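You operate a simulated robot arm through the tools that you are given. There is no shell and no other tool.

The job below is to be done with a simulated two-armed robot. You get a single attempt, and the scene is never put back.

Task
Send the red form to TOWER in the port's carrier.
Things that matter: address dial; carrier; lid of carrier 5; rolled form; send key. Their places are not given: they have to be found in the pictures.

The check looks at the end state, three seconds after you hand in, the way a careful person would. Anything else that was tipped, shoved, dropped, spilled or broken makes it a failure.

Robot
Two 7-joint arms with fingered hands on one trunk that stands fixed in place. Base frame: the origin is at the foot of the trunk, x ahead of it, y to its left, z up. Lengths are in mm, angles in degrees, forces in N, time in s.
The left shoulder is at [41, 185, 1245], the right one opposite. Each reaches about 940 mm from its shoulder. Payload 4 kg a hand.
The TCP of each hand is the grasp point between the finger pads, 26 mm short of the fingertips. In the tool frame z runs along the fingers and y along their closing line. The gripper opens to 132 mm; its body begins 73 mm behind the TCP. The gripper is a hand of 3 fingers: y runs from the thumb to the fingers, the wrist lies at [0, 0, -224] in the tool frame.
Orientation is told as [roll, pitch, yaw] about the base's x, y, z axes, in that order, counted from this pose: with the fingers straight down and closing along the base's y, the tool's x points along the base's -x, its y along +y and its z along -z.

Tools
- The arms move only by the tool drive_tool. It takes "left_moves", "right_moves" or both (then of equal length, played together; a hand with none holds still); each is a list of rows, each a list of 6 numbers: the shift along the tool's x, y, z in mm, then the turn, a rotation vector about the tool's x, y, z in degrees. In form: [[tx, ty, tz, ax, ay, az], ...]. A call has 1 to 20 rows; each row is the pose to reach, as a shift and turn from the pose commanded when the call began, along the tool's axes at that moment. Each row takes 0.2 s and may step no farther than 50 mm and 8.6 degrees from the row before; otherwise, the whole call is refused. A pose out of reach is approached as far as the arm can. The call stops where the force on the tool passes 40 N (or 10 N more than at its start, if that is more) or the arm is blocked; 0.2 s more then pass. In this call time passes only in rows, and 0.2 s behind the last. It gives the time, the measured TCP pose, the force on the tool (base axes), the opening and the grip force at its end, in the units of the frame above (readings bear some noise), with the torque about the TCP (base axes, N m) and any sound that the robot's microphone picked up, and new pictures: "show" is both (left out), scene, wrist or none (wrist: the cameras of the hands that moved).
- Cameras (640 x 400 px; columns grow to the right, rows downward): "scene" is now at [118.5, 53.3, 1484.8]; the picture's right is [0.56, -0.83, -0.05], its down [-0.42, -0.23, -0.88] and it looks along [0.71, 0.51, -0.48] (base axes); focal length 321 px, centre (320, 200). "left" rides on the left gripper at [-62, 3, -92] in its tool frame; the picture's right is [-0.05, -1.00, 0.00], its down [0.83, -0.04, -0.56] and it looks along [0.56, -0.03, 0.83] (tool axes); focal length 230 px, centre (320, 200). "right" rides on the right gripper at [62, 3, -92] in its tool frame; the picture's right is [-0.05, 1.00, 0.00], its down [-0.83, -0.04, -0.56] and it looks along [-0.55, -0.03, 0.83] (tool axes); focal length 230 px, centre (320, 200).
- lift_body(by): moves the trunk up (or, below 0, down) by that many mm; the arms and the scene camera ride with it, the base frame stays. It gives what a move gives, with no picture.
- set_fingers(finger1, finger2, thumb_bend, hand): sets how far each is bent, from 0 (flat) to 1 (curled in); at 0.3 the hand is open as for a grip, at 0.7 the pads meet at the TCP. One left out holds its place. A second passes; each finger stops where it meets its share of the squeeze, and holds until it gets a number again. It is the only way to open and close the hand. It gives what a move gives, with no picture; readings hold the bend of each and the force on the fingers (four entries, about 0 where the hand has none), thumb and palm.
- pan_tilt(pan, tilt): turns the head with the scene camera to pan (to the left, within 86 degrees either way) and tilt (down, from -29 to 69), counted from straight ahead of the robot (the tilt from the chest, where the trunk bows). It gives what a move gives, and a new picture of the scene camera.
- locate(camera, pixels): for up to 12 pixels [column, row] of the newest picture of that camera ("zoom" is the newest enlarged one), the place [x, y, z] in the base frame of the surface seen there, good to about 2 mm. It takes no simulated time.
- inspect(camera, box): a new picture of the part [left, top, right, bottom] of that camera's present view, enlarged. It takes no simulated time.
- close_job(): hands the job in; it is judged then, once.

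Open the grippers and draw the arms clear of the work before you hand the job in, unless the task says otherwise.

The tools are called by a JSON object that holds its "name" and its "arguments". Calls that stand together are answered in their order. drive_tool: Moves the arms, as the interface text tells. Its arguments: {"type":"object","properties":{"left_moves":{"type":"array","items":{"type":"array","items":{"type":"number"}}},"right_moves":{"type":"array","items":{"type":"array","items":{"type":"number"}}},"show":{"type":"string","enum":["both","scene","wrist","none"]}},"required":[]} The other tools are called the same way: lift_body (by) moves the trunk up or down; set_fingers (finger1, finger2, thumb_bend, hand) moves the fingers one by one; pan_tilt (pan, tilt) turns the head that bears the scene camera; locate (camera, pixels) gives the place of the surface under pixels of a picture; inspect (camera, box) takes an enlarged picture of a part of a camera's view; close_job () hands the job in.

At the start:

```text
time_s: 0.0
left_position: [398.5, 436.7, 1326.4]
left_orientation: [0.0, -0.1, 0.1]
left_ft_force: [0.0, 0.2, 0.1]
left_torque: [0.01, 0.05, -0.02]
left_width: 131.7
left_grip_force: 0.0
left_shape: jaw
left_bend: [0.3, 0.3, 0.3]
left_finger forces: [0.0, 0.0, 0.0, 0.0, 0.0, 0.0]
right_position: [561.6, 34.8, 1312.5]
right_orientation: [-0.1, 0.0, 0.0]
right_ft_force: [-0.1, 0.6, -0.6]
right_torque: [-0.03, 0.03, 0.02]
right_width: 132.1
right_grip_force: 0.1
right_shape: jaw
right_bend: [0.3, 0.3, 0.3]
right_finger forces: [0.1, 0.0, 0.0, 0.0, 0.0, 0.0]
trunk travel left (down, up): [-275.0, 187.0]
head pan, tilt (commanded): [34.4, 24.3]
```

scene: 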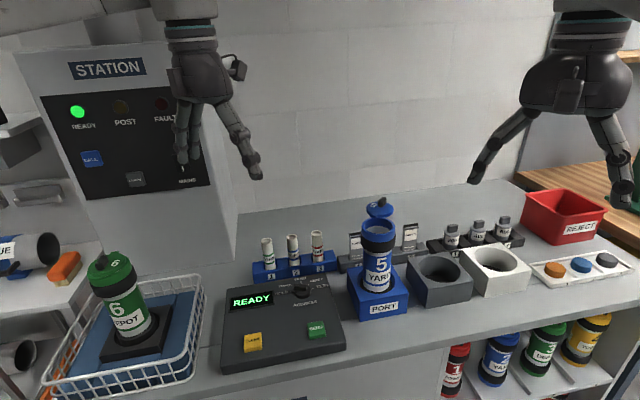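
right: 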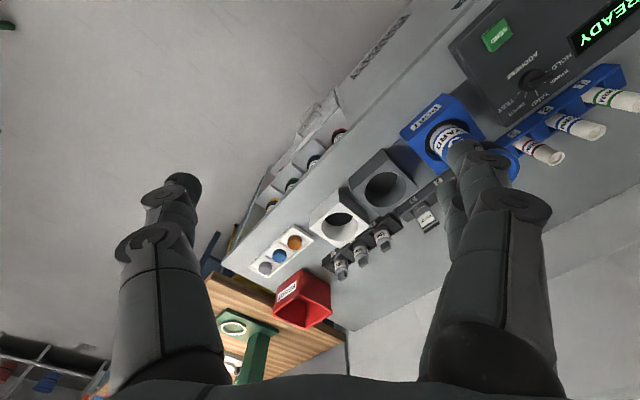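
left: 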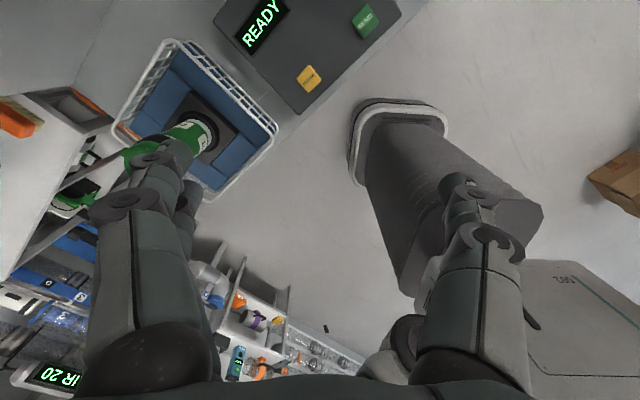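

The scene shows carrier 5 in the blue port around (378,260), three rolled forms in a blue rack at (290,255), and a console with dial at (300,290). I'll enlarge these areas first.

{"name": "inspect", "arguments": {"camera": "scene", "box": [220, 180, 440, 318]}}

{"name": "inspect", "arguments": {"camera": "scene", "box": [220, 260, 350, 380]}}

{"name": "inspect", "arguments": {"camera": "scene", "box": [40, 50, 220, 200]}}

{"name": "inspect", "arguments": {"camera": "right", "box": [380, 0, 640, 180]}}

```text
2.90 times, centred on (330, 249) of scene
```

zoom: 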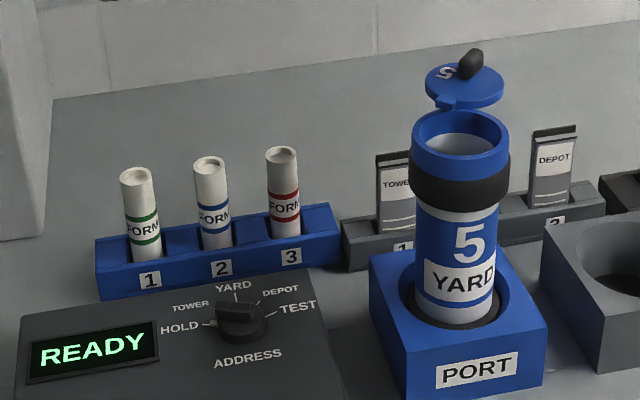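

```text
3.33 times, centred on (285, 320) of scene
```

zoom: 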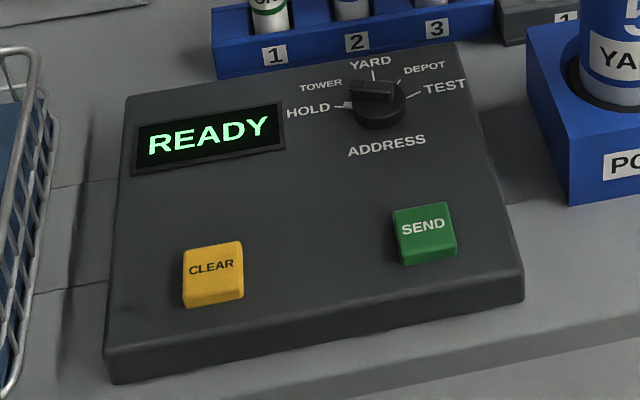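

```text
2.67 times, centred on (130, 125) of scene
```

zoom: 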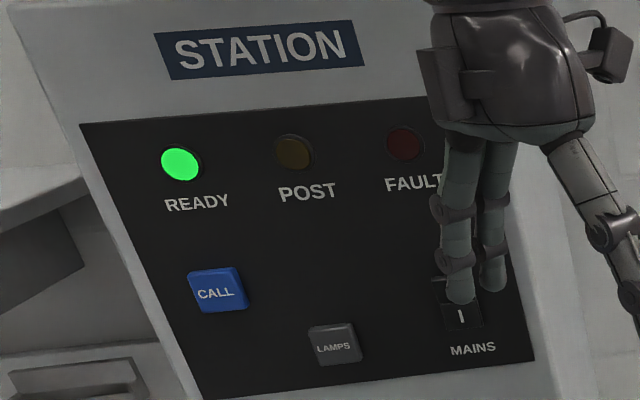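

```text
2.22 times, centred on (510, 90) of right
```

zoom: 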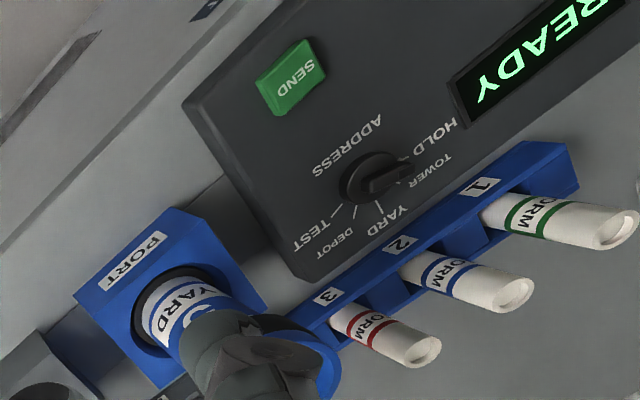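

I see form 3 with the red band at slot 3, the dial near (300,290), and the open lid tilted back over the carrier. I'll measure key points in the scene view.

{"name": "locate", "arguments": {"camera": "scene", "pixels": [[317, 233], [318, 250], [318, 263], [301, 288], [317, 329], [253, 342], [378, 225], [378, 245], [379, 205], [383, 308], [380, 200], [265, 240]]}}

{"name": "inspect", "arguments": {"camera": "scene", "box": [260, 265, 340, 315]}}

{"name": "inspect", "arguments": {"camera": "scene", "box": [340, 185, 420, 325]}}

{"name": "inspect", "arguments": {"camera": "scene", "box": [420, 320, 640, 400]}}

```text
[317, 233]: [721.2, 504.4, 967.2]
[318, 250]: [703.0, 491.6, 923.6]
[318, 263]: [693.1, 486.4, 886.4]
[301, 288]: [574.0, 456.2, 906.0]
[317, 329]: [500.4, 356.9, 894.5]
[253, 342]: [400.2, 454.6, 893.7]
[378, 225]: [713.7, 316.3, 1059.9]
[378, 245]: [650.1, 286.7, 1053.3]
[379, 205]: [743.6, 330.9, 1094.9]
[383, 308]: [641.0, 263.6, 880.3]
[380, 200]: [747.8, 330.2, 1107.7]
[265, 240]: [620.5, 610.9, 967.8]
```

```text
8.00 times, centred on (300, 290) of scene
```

zoom: 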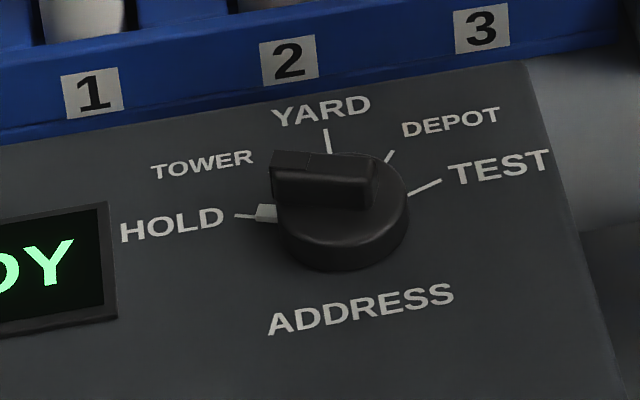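

```text
2.86 times, centred on (380, 255) of scene
```

zoom: 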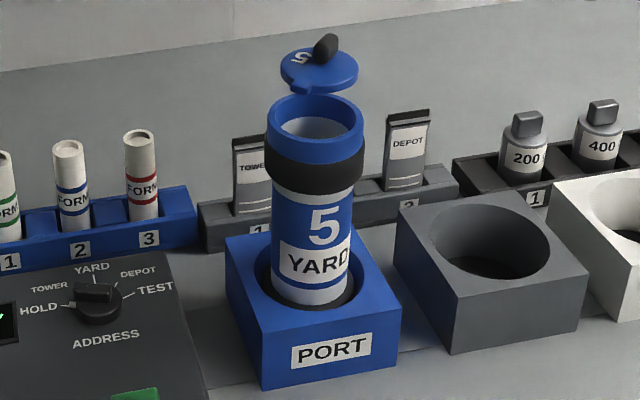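

```text
2.91 times, centred on (530, 360) of scene
```

zoom: 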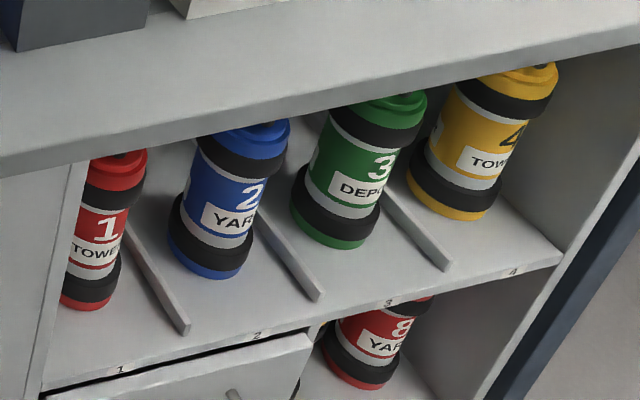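

The dial pointer sits on HOLD, one step short of TOWER. I'll zoom close on the lid, mouth and form 3 to understand geometry.

{"name": "inspect", "arguments": {"camera": "scene", "box": [350, 190, 414, 230]}}

{"name": "locate", "arguments": {"camera": "zoom", "pixels": [[320, 60], [200, 100], [340, 160], [240, 170], [130, 290], [490, 290], [300, 260], [300, 380], [270, 190], [360, 60], [400, 120], [300, 340]]}}

```text
10.00 times, centred on (382, 210) of scene
```

zoom: 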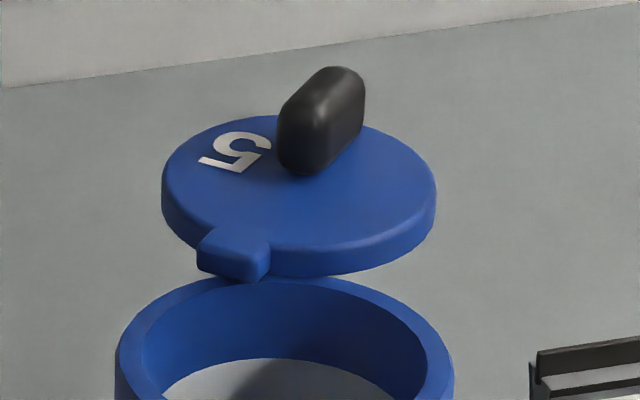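

```text
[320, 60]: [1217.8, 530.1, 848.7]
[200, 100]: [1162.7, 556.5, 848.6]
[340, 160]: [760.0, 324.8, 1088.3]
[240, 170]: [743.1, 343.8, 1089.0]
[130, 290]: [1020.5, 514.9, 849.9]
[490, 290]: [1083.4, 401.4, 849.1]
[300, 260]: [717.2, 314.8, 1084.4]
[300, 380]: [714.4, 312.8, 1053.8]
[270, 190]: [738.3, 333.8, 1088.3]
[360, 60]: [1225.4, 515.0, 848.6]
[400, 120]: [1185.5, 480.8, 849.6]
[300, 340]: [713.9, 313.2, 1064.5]
```

The lid lies horizontal behind the mouth with a tab overlapping the rim. I'll compare with the closed carrier 6 and the other carriers, and zoom on the mouth.

{"name": "inspect", "arguments": {"camera": "scene", "box": [75, 240, 171, 350]}}

{"name": "inspect", "arguments": {"camera": "scene", "box": [475, 310, 625, 400]}}

{"name": "inspect", "arguments": {"camera": "scene", "box": [340, 215, 420, 265]}}

{"name": "locate", "arguments": {"camera": "zoom", "pixels": [[185, 100], [305, 160], [430, 110], [300, 70], [300, 170], [310, 300], [180, 200], [440, 220], [230, 65], [390, 70], [250, 130], [330, 110]]}}

```text
3.64 times, centred on (123, 295) of scene
```

zoom: 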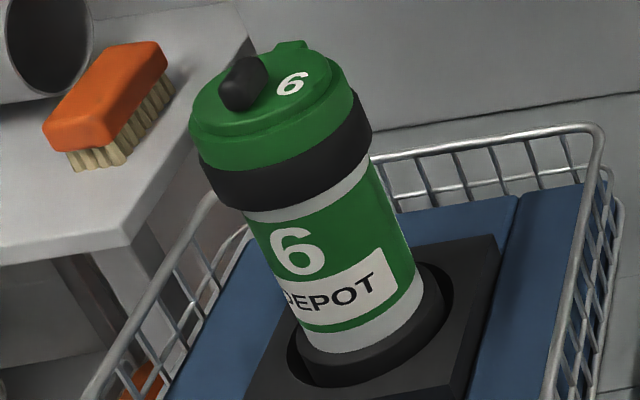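

```text
4.27 times, centred on (550, 355) of scene
```

zoom: 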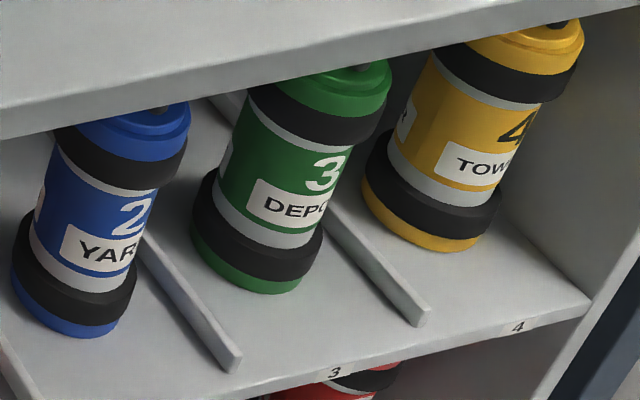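

```text
8.00 times, centred on (380, 240) of scene
```

zoom: 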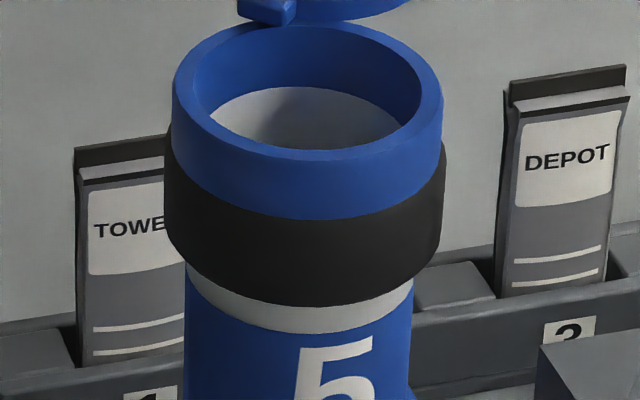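

```text
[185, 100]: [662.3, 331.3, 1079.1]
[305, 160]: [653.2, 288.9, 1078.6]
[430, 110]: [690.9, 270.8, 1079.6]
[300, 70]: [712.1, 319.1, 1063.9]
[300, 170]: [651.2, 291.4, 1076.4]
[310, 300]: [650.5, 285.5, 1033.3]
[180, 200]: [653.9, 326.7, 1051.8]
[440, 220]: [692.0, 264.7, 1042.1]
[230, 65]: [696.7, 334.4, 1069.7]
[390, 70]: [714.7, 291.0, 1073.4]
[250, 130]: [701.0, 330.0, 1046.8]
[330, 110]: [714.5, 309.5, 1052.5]
```

The lid appears to be a flat swivel plate on a vertical pin at its tab (rim top z≈1079, lid top ≈1088). I'll measure the lid edge, tab, handle, and form 3 more exactly.

{"name": "inspect", "arguments": {"camera": "scene", "box": [350, 190, 414, 230]}}

{"name": "locate", "arguments": {"camera": "zoom", "pixels": [[170, 185], [300, 240], [425, 200], [210, 240], [262, 245], [235, 230], [235, 265], [300, 170], [290, 110], [345, 75], [355, 100], [325, 72]]}}

{"name": "inspect", "arguments": {"camera": "scene", "box": [286, 220, 350, 280]}}

{"name": "locate", "arguments": {"camera": "zoom", "pixels": [[310, 125], [270, 132], [355, 132], [315, 150], [315, 250], [315, 350], [280, 360], [350, 350], [315, 390], [420, 330], [200, 330], [315, 115]]}}

```text
10.00 times, centred on (382, 210) of scene
```

zoom: 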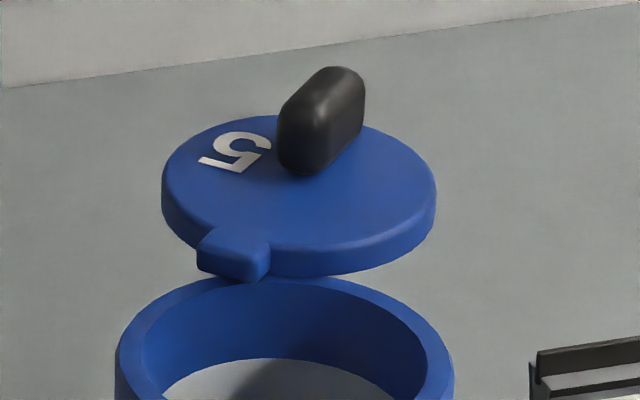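

```text
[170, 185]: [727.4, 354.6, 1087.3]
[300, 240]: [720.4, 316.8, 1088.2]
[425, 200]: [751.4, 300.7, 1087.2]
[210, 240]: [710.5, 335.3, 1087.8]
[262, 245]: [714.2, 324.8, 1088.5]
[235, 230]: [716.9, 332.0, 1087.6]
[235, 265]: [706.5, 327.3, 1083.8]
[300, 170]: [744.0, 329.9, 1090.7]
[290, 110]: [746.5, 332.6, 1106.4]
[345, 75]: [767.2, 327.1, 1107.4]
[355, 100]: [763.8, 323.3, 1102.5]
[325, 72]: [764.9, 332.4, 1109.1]
```

```text
6.67 times, centred on (318, 250) of scene
```

zoom: 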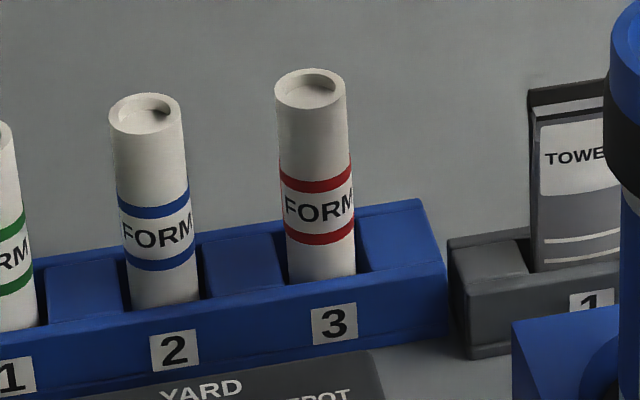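

```text
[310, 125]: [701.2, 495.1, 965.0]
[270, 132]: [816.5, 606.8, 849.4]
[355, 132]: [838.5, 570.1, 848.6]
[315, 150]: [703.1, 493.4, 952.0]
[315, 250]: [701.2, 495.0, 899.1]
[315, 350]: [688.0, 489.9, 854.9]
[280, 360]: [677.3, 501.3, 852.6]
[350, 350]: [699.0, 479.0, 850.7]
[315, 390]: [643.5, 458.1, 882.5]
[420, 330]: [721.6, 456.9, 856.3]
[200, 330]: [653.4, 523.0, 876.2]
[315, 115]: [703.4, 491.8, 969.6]
```

The lid centre is near [748,331] with its tab/pin near [713,330] on the rim, so it's swung about 135° open; form 3's axis is near [714,503] with top ≈975. Before moving the left arm I'll check where the station cabinet and wall are.

{"name": "locate", "arguments": {"camera": "scene", "pixels": [[150, 190], [205, 190], [228, 200], [235, 235], [140, 40], [60, 90], [300, 120], [190, 300], [335, 345], [225, 370], [335, 290], [226, 290]]}}

{"name": "set_fingers", "arguments": {"hand": "left", "finger1": 0.48, "finger2": 0.48, "thumb_bend": 0.48}}

```text
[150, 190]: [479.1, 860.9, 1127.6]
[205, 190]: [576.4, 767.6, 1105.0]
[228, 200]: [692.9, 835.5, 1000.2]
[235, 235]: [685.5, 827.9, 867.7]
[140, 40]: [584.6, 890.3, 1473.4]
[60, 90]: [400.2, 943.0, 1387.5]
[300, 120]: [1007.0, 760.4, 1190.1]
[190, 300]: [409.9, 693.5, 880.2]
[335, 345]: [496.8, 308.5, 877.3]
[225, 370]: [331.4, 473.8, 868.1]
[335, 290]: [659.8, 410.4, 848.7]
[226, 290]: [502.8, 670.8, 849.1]
```

```text
time_s: 1.0
left_position: [399.8, 436.3, 1327.0]
left_orientation: [0.0, 0.0, 0.1]
left_ft_force: [-0.1, 0.0, 0.6]
left_torque: [0.03, 0.0, 0.01]
left_width: 75.2
left_grip_force: 0.0
left_shape: fingers
left_bend: [0.48, 0.48, 0.48]
left_finger forces: [0.1, 0.1, 0.0, 0.1, 0.0, 0.0]
right_position: [563.2, 34.9, 1311.6]
right_orientation: [0.0, 0.1, 0.0]
right_ft_force: [0.3, 0.1, 0.3]
right_torque: [0.01, -0.02, -0.01]
right_width: 131.9
right_grip_force: 0.1
right_shape: jaw
right_bend: [0.3, 0.3, 0.3]
right_finger forces: [0.1, 0.0, 0.1, 0.0, 0.1, 0.1]
trunk travel left (down, up): [-275.0, 187.0]
head pan, tilt (commanded): [34.4, 24.3]
```

The cabinet is well to the left (y>760), so the way is clear. I move the left hand forward and yaw it +45° in 6 rows so the closing line follows the bench.

{"name": "drive_tool", "arguments": {"left_moves": [[-27, -6, 10, 0, 0, -7.5], [-54, -12, 20, 0, 0, -15], [-81, -18, 30, 0, 0, -22.5], [-108, -24, 40, 0, 0, -30], [-135, -30, 50, 0, 0, -37.5], [-160, -36, 60, 0, 0, -45]], "show": "none"}}

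```text
time_s: 2.4
left_position: [559.7, 400.4, 1268.4]
left_orientation: [0.0, 0.1, 45.2]
left_ft_force: [-0.4, 0.2, -0.8]
left_torque: [0.01, 0.0, 0.0]
left_width: 75.2
left_grip_force: 0.0
left_shape: fingers
left_bend: [0.48, 0.48, 0.48]
left_finger forces: [0.0, 0.0, 0.0, 0.0, 0.0, 0.1]
right_position: [564.4, 33.9, 1311.5]
right_orientation: [0.0, 0.0, 0.0]
right_ft_force: [0.0, 0.3, 0.8]
right_torque: [0.02, 0.01, 0.01]
right_width: 131.9
right_grip_force: 0.0
right_shape: jaw
right_bend: [0.3, 0.3, 0.3]
right_finger forces: [0.0, 0.0, 0.0, 0.0, 0.1, 0.0]
trunk travel left (down, up): [-275.0, 187.0]
head pan, tilt (commanded): [34.4, 24.3]
```

The yaw went in cleanly. Next I tilt the fingers 24° forward and travel to above form 3 (target [714,503,1100]).

{"name": "drive_tool", "arguments": {"left_moves": [[-30, -6, 28, 0, -4, 0], [-60, -12, 56, 0, -8, 0], [-90, -18, 84, 0, -12, 0], [-120, -24, 112, 0, -16, 0], [-150, -30, 140, 0, -20, 0], [-182, -36, 168, 0, -24, 0]], "show": "both"}}

```text
time_s: 3.8
left_position: [715.6, 508.0, 1099.7]
left_orientation: [0.0, -24.0, 45.1]
left_ft_force: [0.2, 0.4, 0.2]
left_torque: [0.01, -0.03, -0.01]
left_width: 74.8
left_grip_force: 0.0
left_shape: fingers
left_bend: [0.48, 0.48, 0.48]
left_finger forces: [0.0, 0.1, 0.0, 0.0, 0.0, 0.0]
right_position: [563.9, 34.3, 1310.9]
right_orientation: [0.1, 0.0, 0.0]
right_ft_force: [0.0, -0.3, -0.3]
right_torque: [-0.03, 0.03, -0.01]
right_width: 131.9
right_grip_force: 0.1
right_shape: jaw
right_bend: [0.3, 0.3, 0.3]
right_finger forces: [0.1, 0.0, 0.0, 0.0, 0.0, 0.1]
trunk travel left (down, up): [-275.0, 187.0]
head pan, tilt (commanded): [34.4, 24.3]
```

scene: 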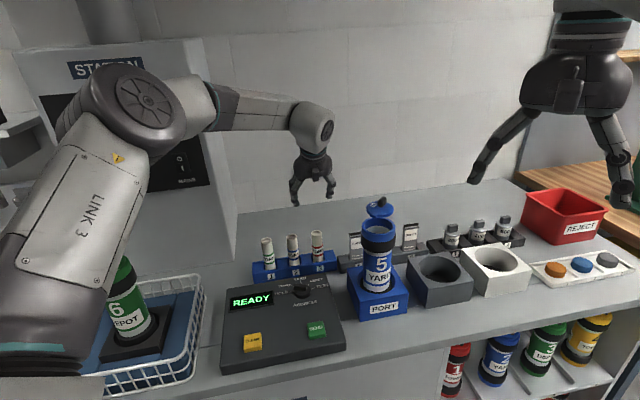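
left: 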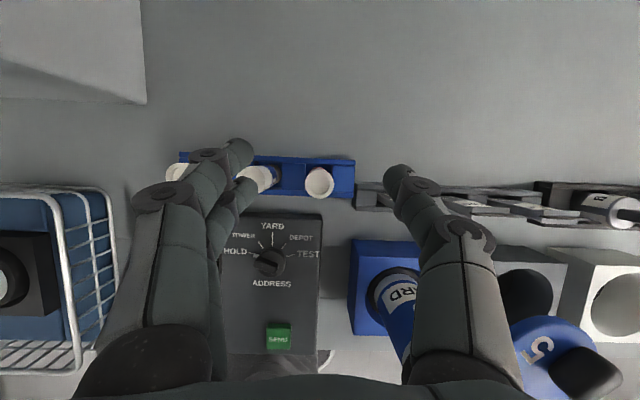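

Form 3's top ring appears at (319,182) in the left wrist picture, between the fingers. I'll locate it and the neighbours precisely from here.

{"name": "inspect", "arguments": {"camera": "left", "box": [230, 130, 390, 230]}}

{"name": "locate", "arguments": {"camera": "left", "pixels": [[306, 182], [333, 182], [319, 169], [319, 195], [319, 182], [258, 178], [268, 258], [278, 338], [262, 258], [350, 180]]}}

```text
4.00 times, centred on (310, 180) of left
```

zoom: 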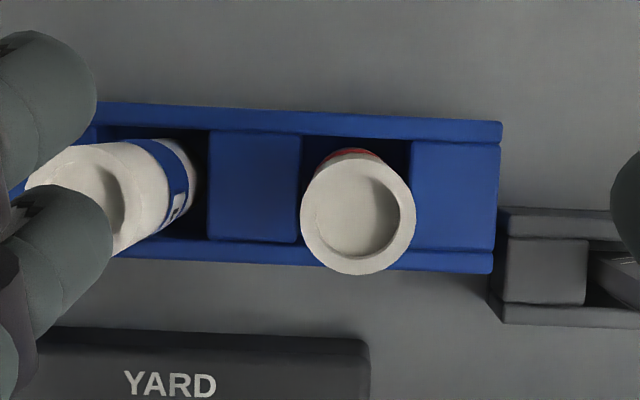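

```text
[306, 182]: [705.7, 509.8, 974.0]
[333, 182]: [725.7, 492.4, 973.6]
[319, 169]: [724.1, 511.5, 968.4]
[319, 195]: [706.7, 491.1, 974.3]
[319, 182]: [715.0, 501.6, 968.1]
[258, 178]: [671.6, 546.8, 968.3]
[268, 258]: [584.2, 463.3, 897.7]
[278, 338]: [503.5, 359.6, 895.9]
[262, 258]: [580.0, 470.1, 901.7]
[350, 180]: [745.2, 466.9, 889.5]
```

Form 3's axis is at [715.5,501], top z≈974, and form 2 is only 64 mm away. I'll narrow the opening so the fingers pass between them.

{"name": "set_fingers", "arguments": {"hand": "left", "finger1": 0.56, "finger2": 0.56, "thumb_bend": 0.56}}

{"name": "drive_tool", "arguments": {"left_moves": [[22, -3, 42, 0, 0, 0], [43, -5, 84, 0, 0, 0]], "show": "both"}}

```text
time_s: 4.8
left_position: [715.4, 506.1, 1100.9]
left_orientation: [0.0, -24.0, 45.1]
left_ft_force: [-0.7, -1.3, 0.5]
left_torque: [-0.01, 0.0, 0.01]
left_width: 48.5
left_grip_force: 0.2
left_shape: fingers
left_bend: [0.56, 0.56, 0.56]
left_finger forces: [0.0, 0.0, 0.1, 0.1, 0.1, 0.0]
right_position: [564.1, 34.2, 1312.3]
right_orientation: [0.0, 0.0, -0.1]
right_ft_force: [-1.2, -0.4, -1.0]
right_torque: [0.01, 0.02, 0.01]
right_width: 132.1
right_grip_force: 0.1
right_shape: jaw
right_bend: [0.3, 0.3, 0.3]
right_finger forces: [0.0, 0.0, 0.1, 0.0, 0.1, 0.0]
trunk travel left (down, up): [-275.0, 187.0]
head pan, tilt (commanded): [34.4, 24.3]
```

```text
time_s: 5.4
left_position: [714.9, 502.4, 1003.8]
left_orientation: [0.1, -23.9, 45.1]
left_ft_force: [0.5, -0.2, 0.2]
left_torque: [0.01, 0.0, -0.02]
left_width: 48.2
left_grip_force: 0.1
left_shape: fingers
left_bend: [0.56, 0.56, 0.56]
left_finger forces: [0.1, 0.0, 0.0, 0.0, 0.1, 0.0]
right_position: [564.9, 35.2, 1310.9]
right_orientation: [0.0, 0.1, 0.0]
right_ft_force: [0.7, 0.2, -0.1]
right_torque: [-0.01, 0.0, 0.04]
right_width: 132.1
right_grip_force: 0.1
right_shape: jaw
right_bend: [0.3, 0.3, 0.3]
right_finger forces: [0.1, 0.1, 0.0, 0.1, 0.0, 0.1]
trunk travel left (down, up): [-275.0, 187.0]
head pan, tilt (commanded): [34.4, 24.3]
```

scene: 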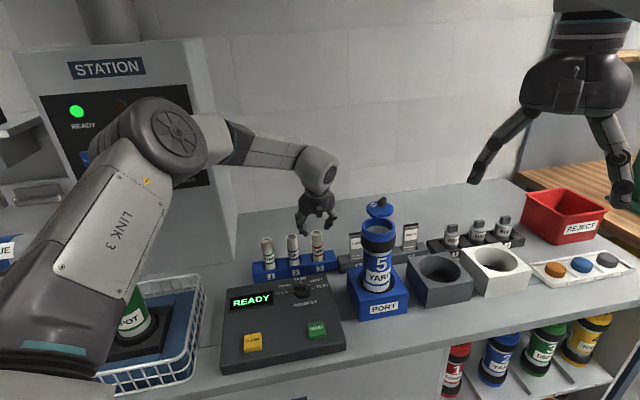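
left: 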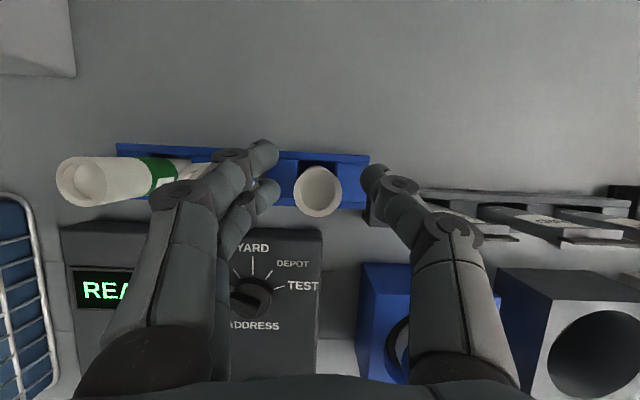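

The fingers straddle form 3 just above its top. I'll check the clearance to form 2 in both views before descending.

{"name": "inspect", "arguments": {"camera": "left", "box": [150, 110, 410, 260]}}

{"name": "inspect", "arguments": {"camera": "scene", "box": [250, 180, 360, 290]}}

```text
2.46 times, centred on (280, 185) of left
```

zoom: 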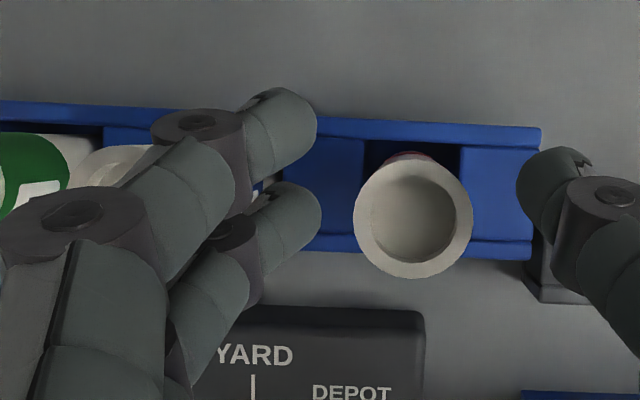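

```text
3.64 times, centred on (305, 235) of scene
```

zoom: 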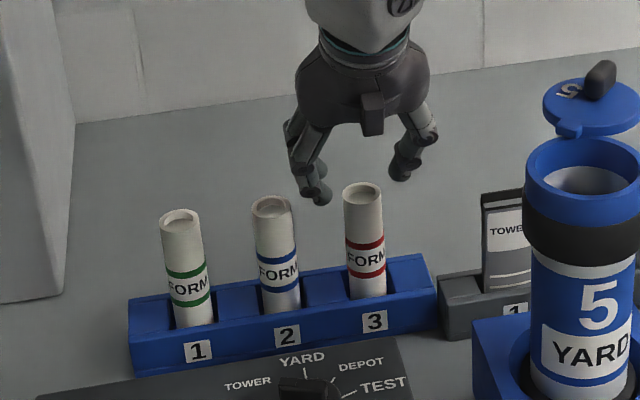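

Clearance to form 2 is about 8 mm at the tips, so I shift 5 mm away from it and descend only 39 mm, keeping the knuckles above form 2's top.

{"name": "drive_tool", "arguments": {"left_moves": [[2, -5, 4, 0, 0, 0], [6, -5, 14, 0, 0, 0], [11, -5, 24, 0, 0, 0], [16.4, -5, 35.4, 0, 0, 0]], "show": "both"}}

{"name": "inspect", "arguments": {"camera": "scene", "box": [250, 180, 360, 290]}}

```text
time_s: 6.4
left_position: [714.9, 495.7, 964.7]
left_orientation: [-0.1, -24.1, 45.0]
left_ft_force: [0.6, -0.2, -0.2]
left_torque: [0.01, 0.0, 0.04]
left_width: 48.4
left_grip_force: 0.1
left_shape: fingers
left_bend: [0.56, 0.56, 0.56]
left_finger forces: [0.0, 0.0, 0.0, 0.0, 0.1, 0.0]
right_position: [564.2, 34.6, 1311.8]
right_orientation: [0.1, 0.1, 0.0]
right_ft_force: [1.0, 0.9, 0.1]
right_torque: [0.02, 0.03, -0.01]
right_width: 131.9
right_grip_force: 0.1
right_shape: jaw
right_bend: [0.3, 0.3, 0.3]
right_finger forces: [0.1, 0.1, 0.0, 0.1, 0.0, 0.0]
trunk travel left (down, up): [-275.0, 187.0]
head pan, tilt (commanded): [34.4, 24.3]
```

scene: 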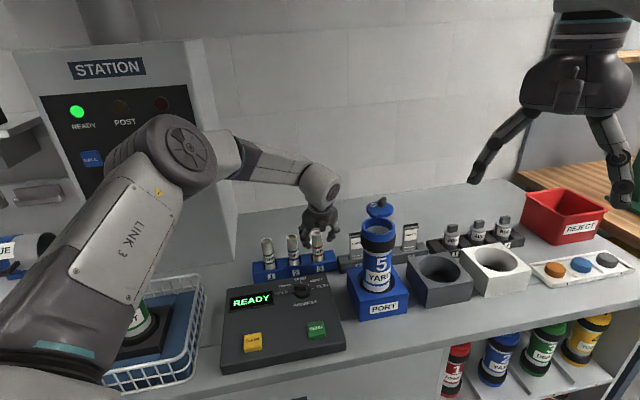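
left: 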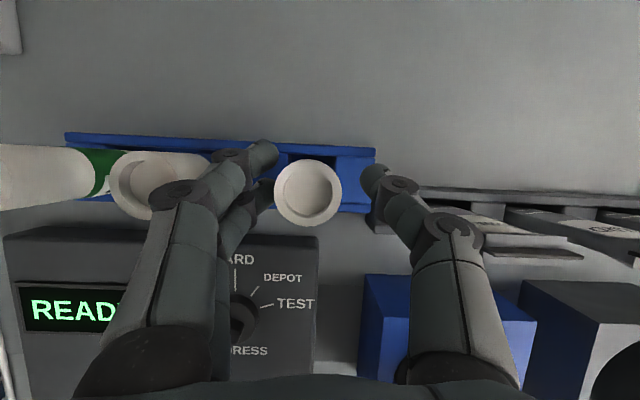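

```text
3.64 times, centred on (305, 235) of scene
```

zoom: 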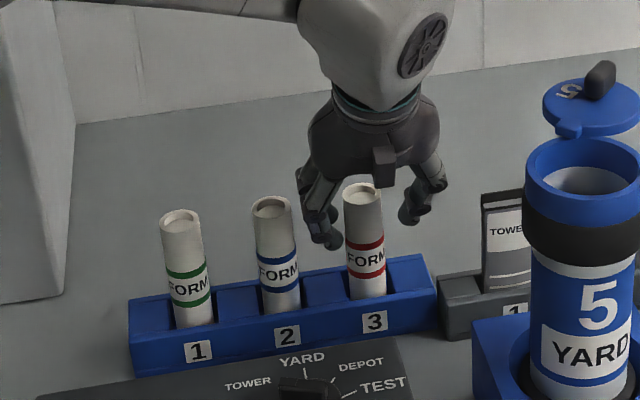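

The fingertips are beside form 3 with form 2 untouched. I bring the thumb in first to centre the grip, then close all three on the form.

{"name": "set_fingers", "arguments": {"hand": "left", "thumb_bend": 0.6}}

{"name": "set_fingers", "arguments": {"hand": "left", "finger1": 0.7, "finger2": 0.7, "thumb_bend": 0.7}}

{"name": "inspect", "arguments": {"camera": "left", "box": [150, 110, 410, 260]}}

{"name": "inspect", "arguments": {"camera": "scene", "box": [250, 180, 360, 290]}}

```text
time_s: 7.4
left_position: [714.7, 495.5, 964.2]
left_orientation: [0.0, -24.0, 45.1]
left_ft_force: [-0.2, 0.1, 0.2]
left_torque: [0.0, -0.03, 0.03]
left_width: 41.9
left_grip_force: 0.2
left_shape: fingers
left_bend: [0.56, 0.56, 0.6]
left_finger forces: [0.2, 0.0, 0.0, 0.0, 0.0, 0.0]
right_position: [563.6, 34.8, 1312.4]
right_orientation: [0.0, 0.0, 0.0]
right_ft_force: [0.3, 0.7, 0.9]
right_torque: [0.0, -0.01, 0.0]
right_width: 132.0
right_grip_force: 0.1
right_shape: jaw
right_bend: [0.3, 0.3, 0.3]
right_finger forces: [0.1, 0.1, 0.0, 0.0, 0.0, 0.1]
trunk travel left (down, up): [-275.0, 187.0]
head pan, tilt (commanded): [34.4, 24.3]
```

```text
time_s: 8.4
left_position: [714.7, 494.8, 964.9]
left_orientation: [0.0, -24.0, 45.0]
left_ft_force: [0.6, 0.1, 0.0]
left_torque: [0.01, 0.0, -0.05]
left_width: 21.3
left_grip_force: 9.4
left_shape: fingers
left_bend: [0.65, 0.62, 0.67]
left_finger forces: [3.2, 6.1, 0.0, 0.0, 9.0, 0.1]
right_position: [563.2, 34.8, 1311.7]
right_orientation: [0.0, -0.1, 0.0]
right_ft_force: [0.1, -0.2, 0.2]
right_torque: [0.0, -0.04, -0.02]
right_width: 131.9
right_grip_force: 0.0
right_shape: jaw
right_bend: [0.3, 0.3, 0.3]
right_finger forces: [0.0, 0.0, 0.0, 0.0, 0.0, 0.0]
trunk travel left (down, up): [-275.0, 187.0]
head pan, tilt (commanded): [34.4, 24.3]
```

```text
2.46 times, centred on (280, 185) of left
```

zoom: 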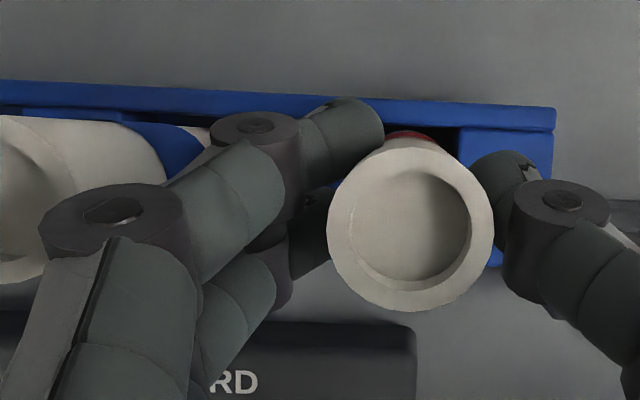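

```text
3.64 times, centred on (305, 235) of scene
```

zoom: 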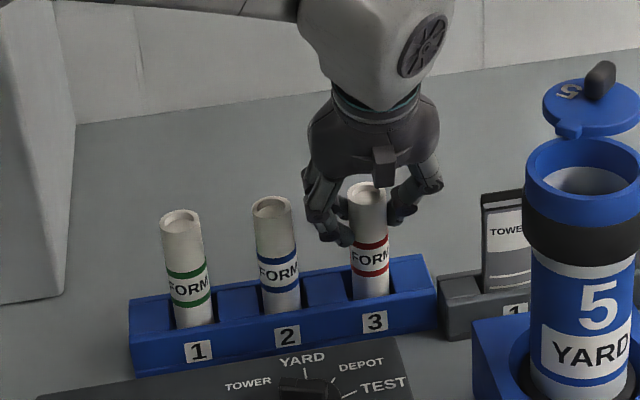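

Grip force reads 9.4 N on form 3 and it still stands upright. I lift it 45 mm straight up and check that it comes along.

{"name": "drive_tool", "arguments": {"left_moves": [[-4, 0, -9, 0, 0, 0], [-8, 0, -18, 0, 0, 0], [-13, 0, -29, 0, 0, 0], [-18, 0, -41, 0, 0, 0]], "show": "both"}}

{"name": "inspect", "arguments": {"camera": "scene", "box": [250, 160, 360, 280]}}

```text
time_s: 9.4
left_position: [714.2, 494.7, 1010.6]
left_orientation: [-0.1, -24.1, 45.0]
left_ft_force: [0.5, -0.2, 0.9]
left_torque: [-0.02, -0.01, -0.04]
left_width: 21.3
left_grip_force: 9.1
left_shape: fingers
left_bend: [0.65, 0.62, 0.67]
left_finger forces: [3.3, 6.1, 0.0, 0.1, 9.1, 0.1]
right_position: [563.0, 34.8, 1313.1]
right_orientation: [0.1, 0.0, 0.0]
right_ft_force: [0.1, -1.2, 0.2]
right_torque: [0.01, 0.0, 0.02]
right_width: 131.9
right_grip_force: 0.1
right_shape: jaw
right_bend: [0.3, 0.3, 0.3]
right_finger forces: [0.1, 0.0, 0.0, 0.0, 0.1, 0.1]
trunk travel left (down, up): [-275.0, 187.0]
head pan, tilt (commanded): [34.4, 24.3]
```

scene: 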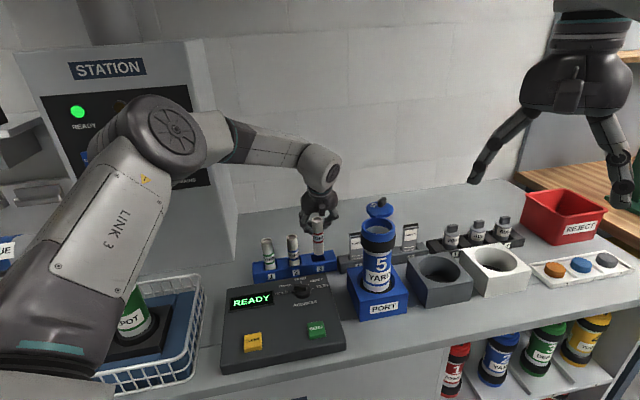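
left: 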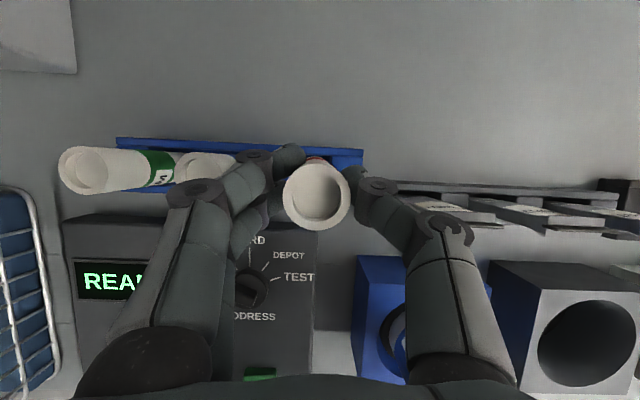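

```text
3.33 times, centred on (305, 220) of scene
```

zoom: 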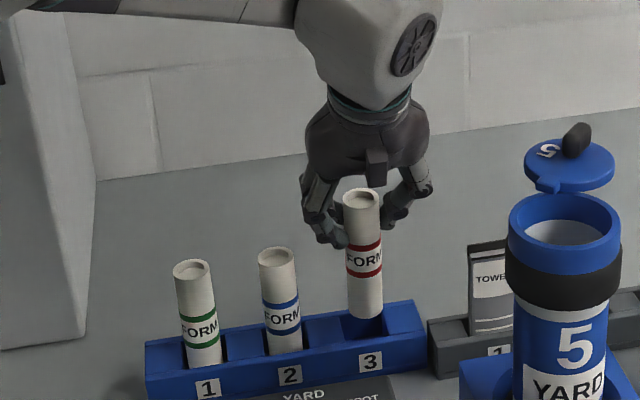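

The red form has come up upright with the fingers (bend and force unchanged). I raise it another 180 mm before crossing over to the carrier.

{"name": "drive_tool", "arguments": {"left_moves": [[-15, 0, -33, 0, 0, 0], [-30, 0, -66, 0, 0, 0], [-45, 0, -99, 0, 0, 0], [-60, 0, -132, 0, 0, 0], [-73, 0, -164, 0, 0, 0]], "show": "both"}}

{"name": "inspect", "arguments": {"camera": "scene", "box": [270, 100, 410, 240]}}

```text
time_s: 10.6
left_position: [711.8, 495.3, 1190.5]
left_orientation: [0.0, -24.2, 44.9]
left_ft_force: [-0.8, -0.3, 0.1]
left_torque: [0.0, 0.02, 0.0]
left_width: 21.3
left_grip_force: 9.3
left_shape: fingers
left_bend: [0.65, 0.62, 0.67]
left_finger forces: [3.3, 6.1, 0.0, 0.1, 9.2, 0.1]
right_position: [563.1, 34.7, 1312.5]
right_orientation: [0.0, 0.1, 0.1]
right_ft_force: [-1.1, 0.1, -0.2]
right_torque: [-0.01, 0.02, -0.01]
right_width: 132.2
right_grip_force: 0.0
right_shape: jaw
right_bend: [0.3, 0.3, 0.3]
right_finger forces: [0.0, 0.0, 0.0, 0.0, 0.0, 0.0]
trunk travel left (down, up): [-275.0, 187.0]
head pan, tilt (commanded): [34.4, 24.3]
```

scene: 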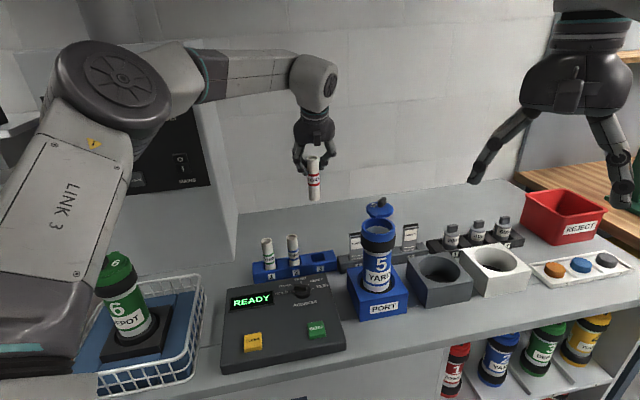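
left: 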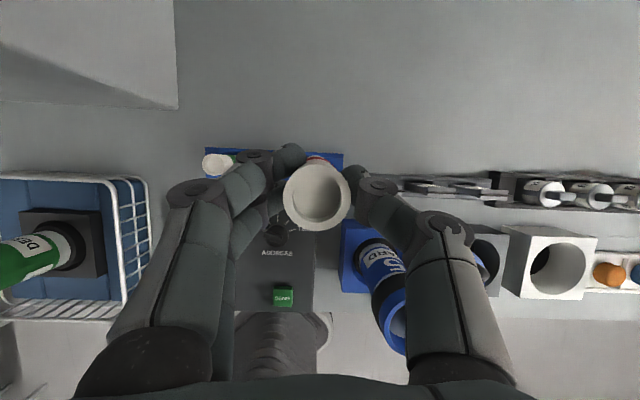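

```text
2.86 times, centred on (340, 170) of scene
```

zoom: 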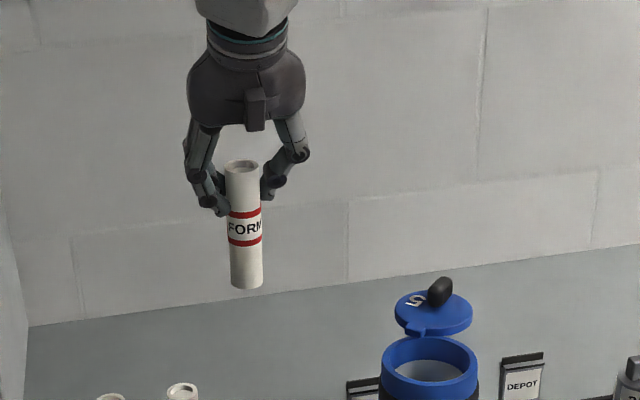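

The form hangs nearly vertical. I'll measure its lower end and top in this zoom.

{"name": "locate", "arguments": {"camera": "zoom", "pixels": [[247, 283], [235, 280], [260, 280], [244, 200], [243, 178], [229, 180], [258, 178], [241, 163]]}}

{"name": "inspect", "arguments": {"camera": "left", "box": [240, 110, 400, 240]}}

```text
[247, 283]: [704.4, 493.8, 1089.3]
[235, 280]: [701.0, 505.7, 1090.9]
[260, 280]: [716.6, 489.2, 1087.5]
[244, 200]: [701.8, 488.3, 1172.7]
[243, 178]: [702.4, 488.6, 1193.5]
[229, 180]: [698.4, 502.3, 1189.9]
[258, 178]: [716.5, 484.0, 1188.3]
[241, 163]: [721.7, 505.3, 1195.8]
```

```text
3.08 times, centred on (320, 175) of left
```

zoom: 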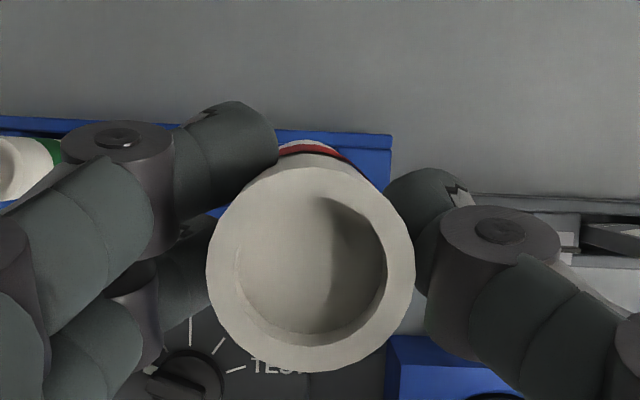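

The form spans z≈1086–1199, so its foot is about 104 mm below the TCP. I raise 35 mm more, then cross to over the mouth centre ([684,304]) and look down with the wrist camera.

{"name": "drive_tool", "arguments": {"left_moves": [[-14, 0, -32, 0, 0, 0], [15, -23.5, -45, 0, 0, 0], [44, -47, -58, 0, 0, 0], [73.4, -70.4, -71, 0, 0, 0], [102.5, -94, -84, 0, 0, 0], [131.7, -117.4, -97, 0, 0, 0]], "show": "both"}}

{"name": "inspect", "arguments": {"camera": "scene", "box": [310, 100, 450, 280]}}

```text
time_s: 12.0
left_position: [687.0, 297.4, 1223.3]
left_orientation: [0.0, -24.0, 45.0]
left_ft_force: [0.2, -0.7, 0.0]
left_torque: [0.03, 0.04, -0.04]
left_width: 20.9
left_grip_force: 9.4
left_shape: fingers
left_bend: [0.65, 0.62, 0.67]
left_finger forces: [3.2, 6.0, 0.1, 0.1, 8.9, 0.0]
right_position: [564.2, 34.2, 1311.8]
right_orientation: [0.0, 0.1, 0.0]
right_ft_force: [0.2, -0.1, 0.0]
right_torque: [-0.01, 0.0, 0.03]
right_width: 131.9
right_grip_force: 0.1
right_shape: jaw
right_bend: [0.3, 0.3, 0.3]
right_finger forces: [0.0, 0.0, 0.1, 0.0, 0.0, 0.0]
trunk travel left (down, up): [-275.0, 187.0]
head pan, tilt (commanded): [34.4, 24.3]
```

scene: 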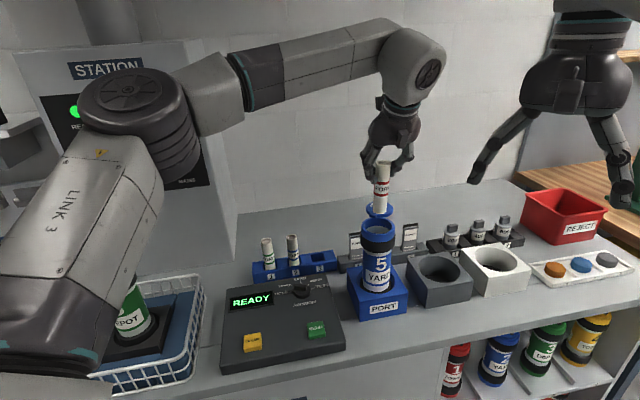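
left: 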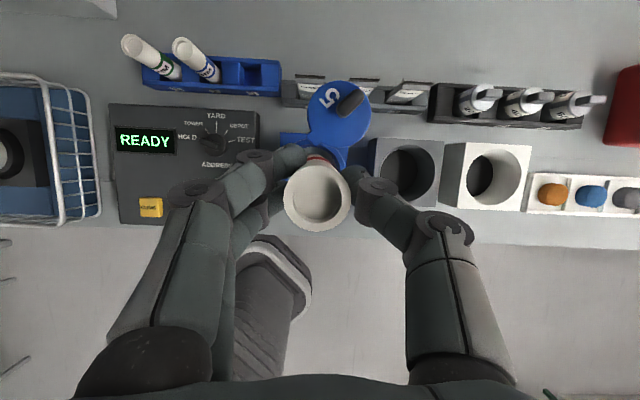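

```text
2.22 times, centred on (380, 190) of scene
```

zoom: 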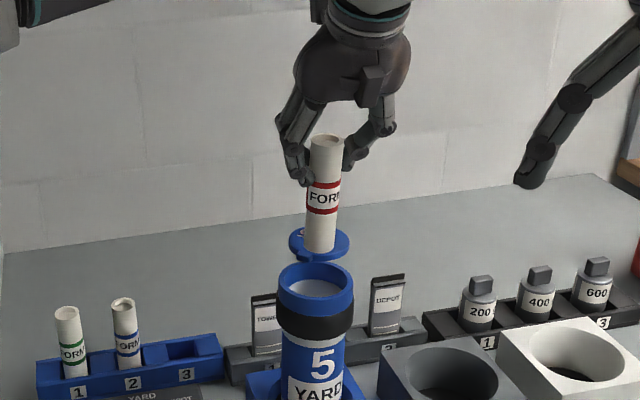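

The form is above the carrier mouth. I'll measure the form's foot in the scene view and inspect the lid and mouth from the wrist view.

{"name": "locate", "arguments": {"camera": "zoom", "pixels": [[319, 246], [306, 242], [333, 242], [324, 170], [325, 155], [285, 285], [316, 316], [350, 285], [318, 262]]}}

{"name": "inspect", "arguments": {"camera": "left", "box": [260, 60, 420, 190]}}

{"name": "locate", "arguments": {"camera": "zoom", "pixels": [[190, 130], [440, 150], [320, 90], [330, 250], [395, 140], [345, 210], [300, 340], [380, 330], [230, 340], [320, 330]]}}

```text
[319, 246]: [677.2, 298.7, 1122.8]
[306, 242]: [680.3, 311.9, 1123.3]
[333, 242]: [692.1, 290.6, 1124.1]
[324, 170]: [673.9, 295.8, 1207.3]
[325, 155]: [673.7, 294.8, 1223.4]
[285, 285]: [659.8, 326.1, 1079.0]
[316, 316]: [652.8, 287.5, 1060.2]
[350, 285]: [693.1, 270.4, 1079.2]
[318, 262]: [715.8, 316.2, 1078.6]
```

```text
3.08 times, centred on (340, 125) of left
```

zoom: 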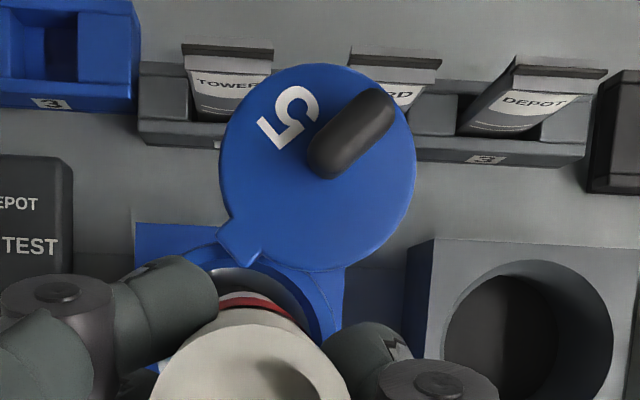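

```text
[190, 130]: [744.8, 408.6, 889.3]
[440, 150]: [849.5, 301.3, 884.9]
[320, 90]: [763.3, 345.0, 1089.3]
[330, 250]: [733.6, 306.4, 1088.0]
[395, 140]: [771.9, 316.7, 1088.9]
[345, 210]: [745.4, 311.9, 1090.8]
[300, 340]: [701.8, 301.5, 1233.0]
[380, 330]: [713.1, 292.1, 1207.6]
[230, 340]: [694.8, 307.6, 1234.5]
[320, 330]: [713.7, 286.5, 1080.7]
```

The form's axis is a few mm off the mouth centre ([685,303.5]), so I correct by (-3,+1.5) and lower until the foot is about 30 mm inside the mouth, watching the force.

{"name": "drive_tool", "arguments": {"left_moves": [[1, 3.2, 0, 0, 0, 0], [11, 3.2, 22, 0, 0, 0], [21, 3.2, 44, 0, 0, 0], [30.7, 3.2, 66.3, 0, 0, 0]], "show": "both"}}

{"name": "inspect", "arguments": {"camera": "scene", "box": [340, 150, 420, 250]}}

```text
time_s: 13.0
left_position: [681.5, 299.3, 1153.2]
left_orientation: [0.0, -24.0, 45.1]
left_ft_force: [0.3, 0.4, 0.0]
left_torque: [-0.01, 0.0, 0.0]
left_width: 20.9
left_grip_force: 9.1
left_shape: fingers
left_bend: [0.65, 0.62, 0.67]
left_finger forces: [3.3, 6.1, 0.0, 0.0, 8.9, 0.0]
right_position: [563.6, 35.3, 1311.2]
right_orientation: [0.0, -0.1, 0.0]
right_ft_force: [1.5, -0.1, 0.0]
right_torque: [-0.02, -0.02, 0.01]
right_width: 132.2
right_grip_force: 0.0
right_shape: jaw
right_bend: [0.3, 0.3, 0.3]
right_finger forces: [0.0, 0.1, 0.1, 0.0, 0.0, 0.1]
trunk travel left (down, up): [-275.0, 187.0]
head pan, tilt (commanded): [34.4, 24.3]
```

scene: 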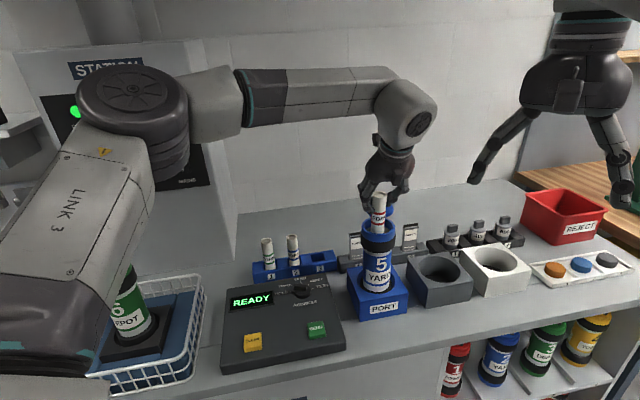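
left: 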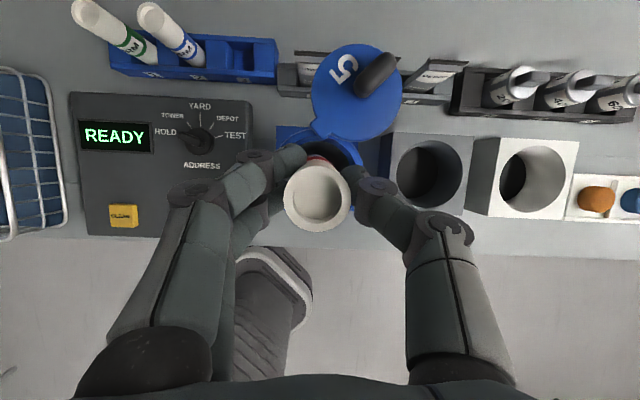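

```text
4.00 times, centred on (380, 200) of scene
```

zoom: 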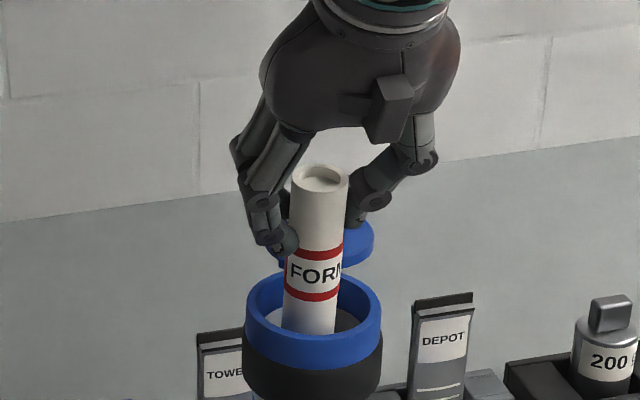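

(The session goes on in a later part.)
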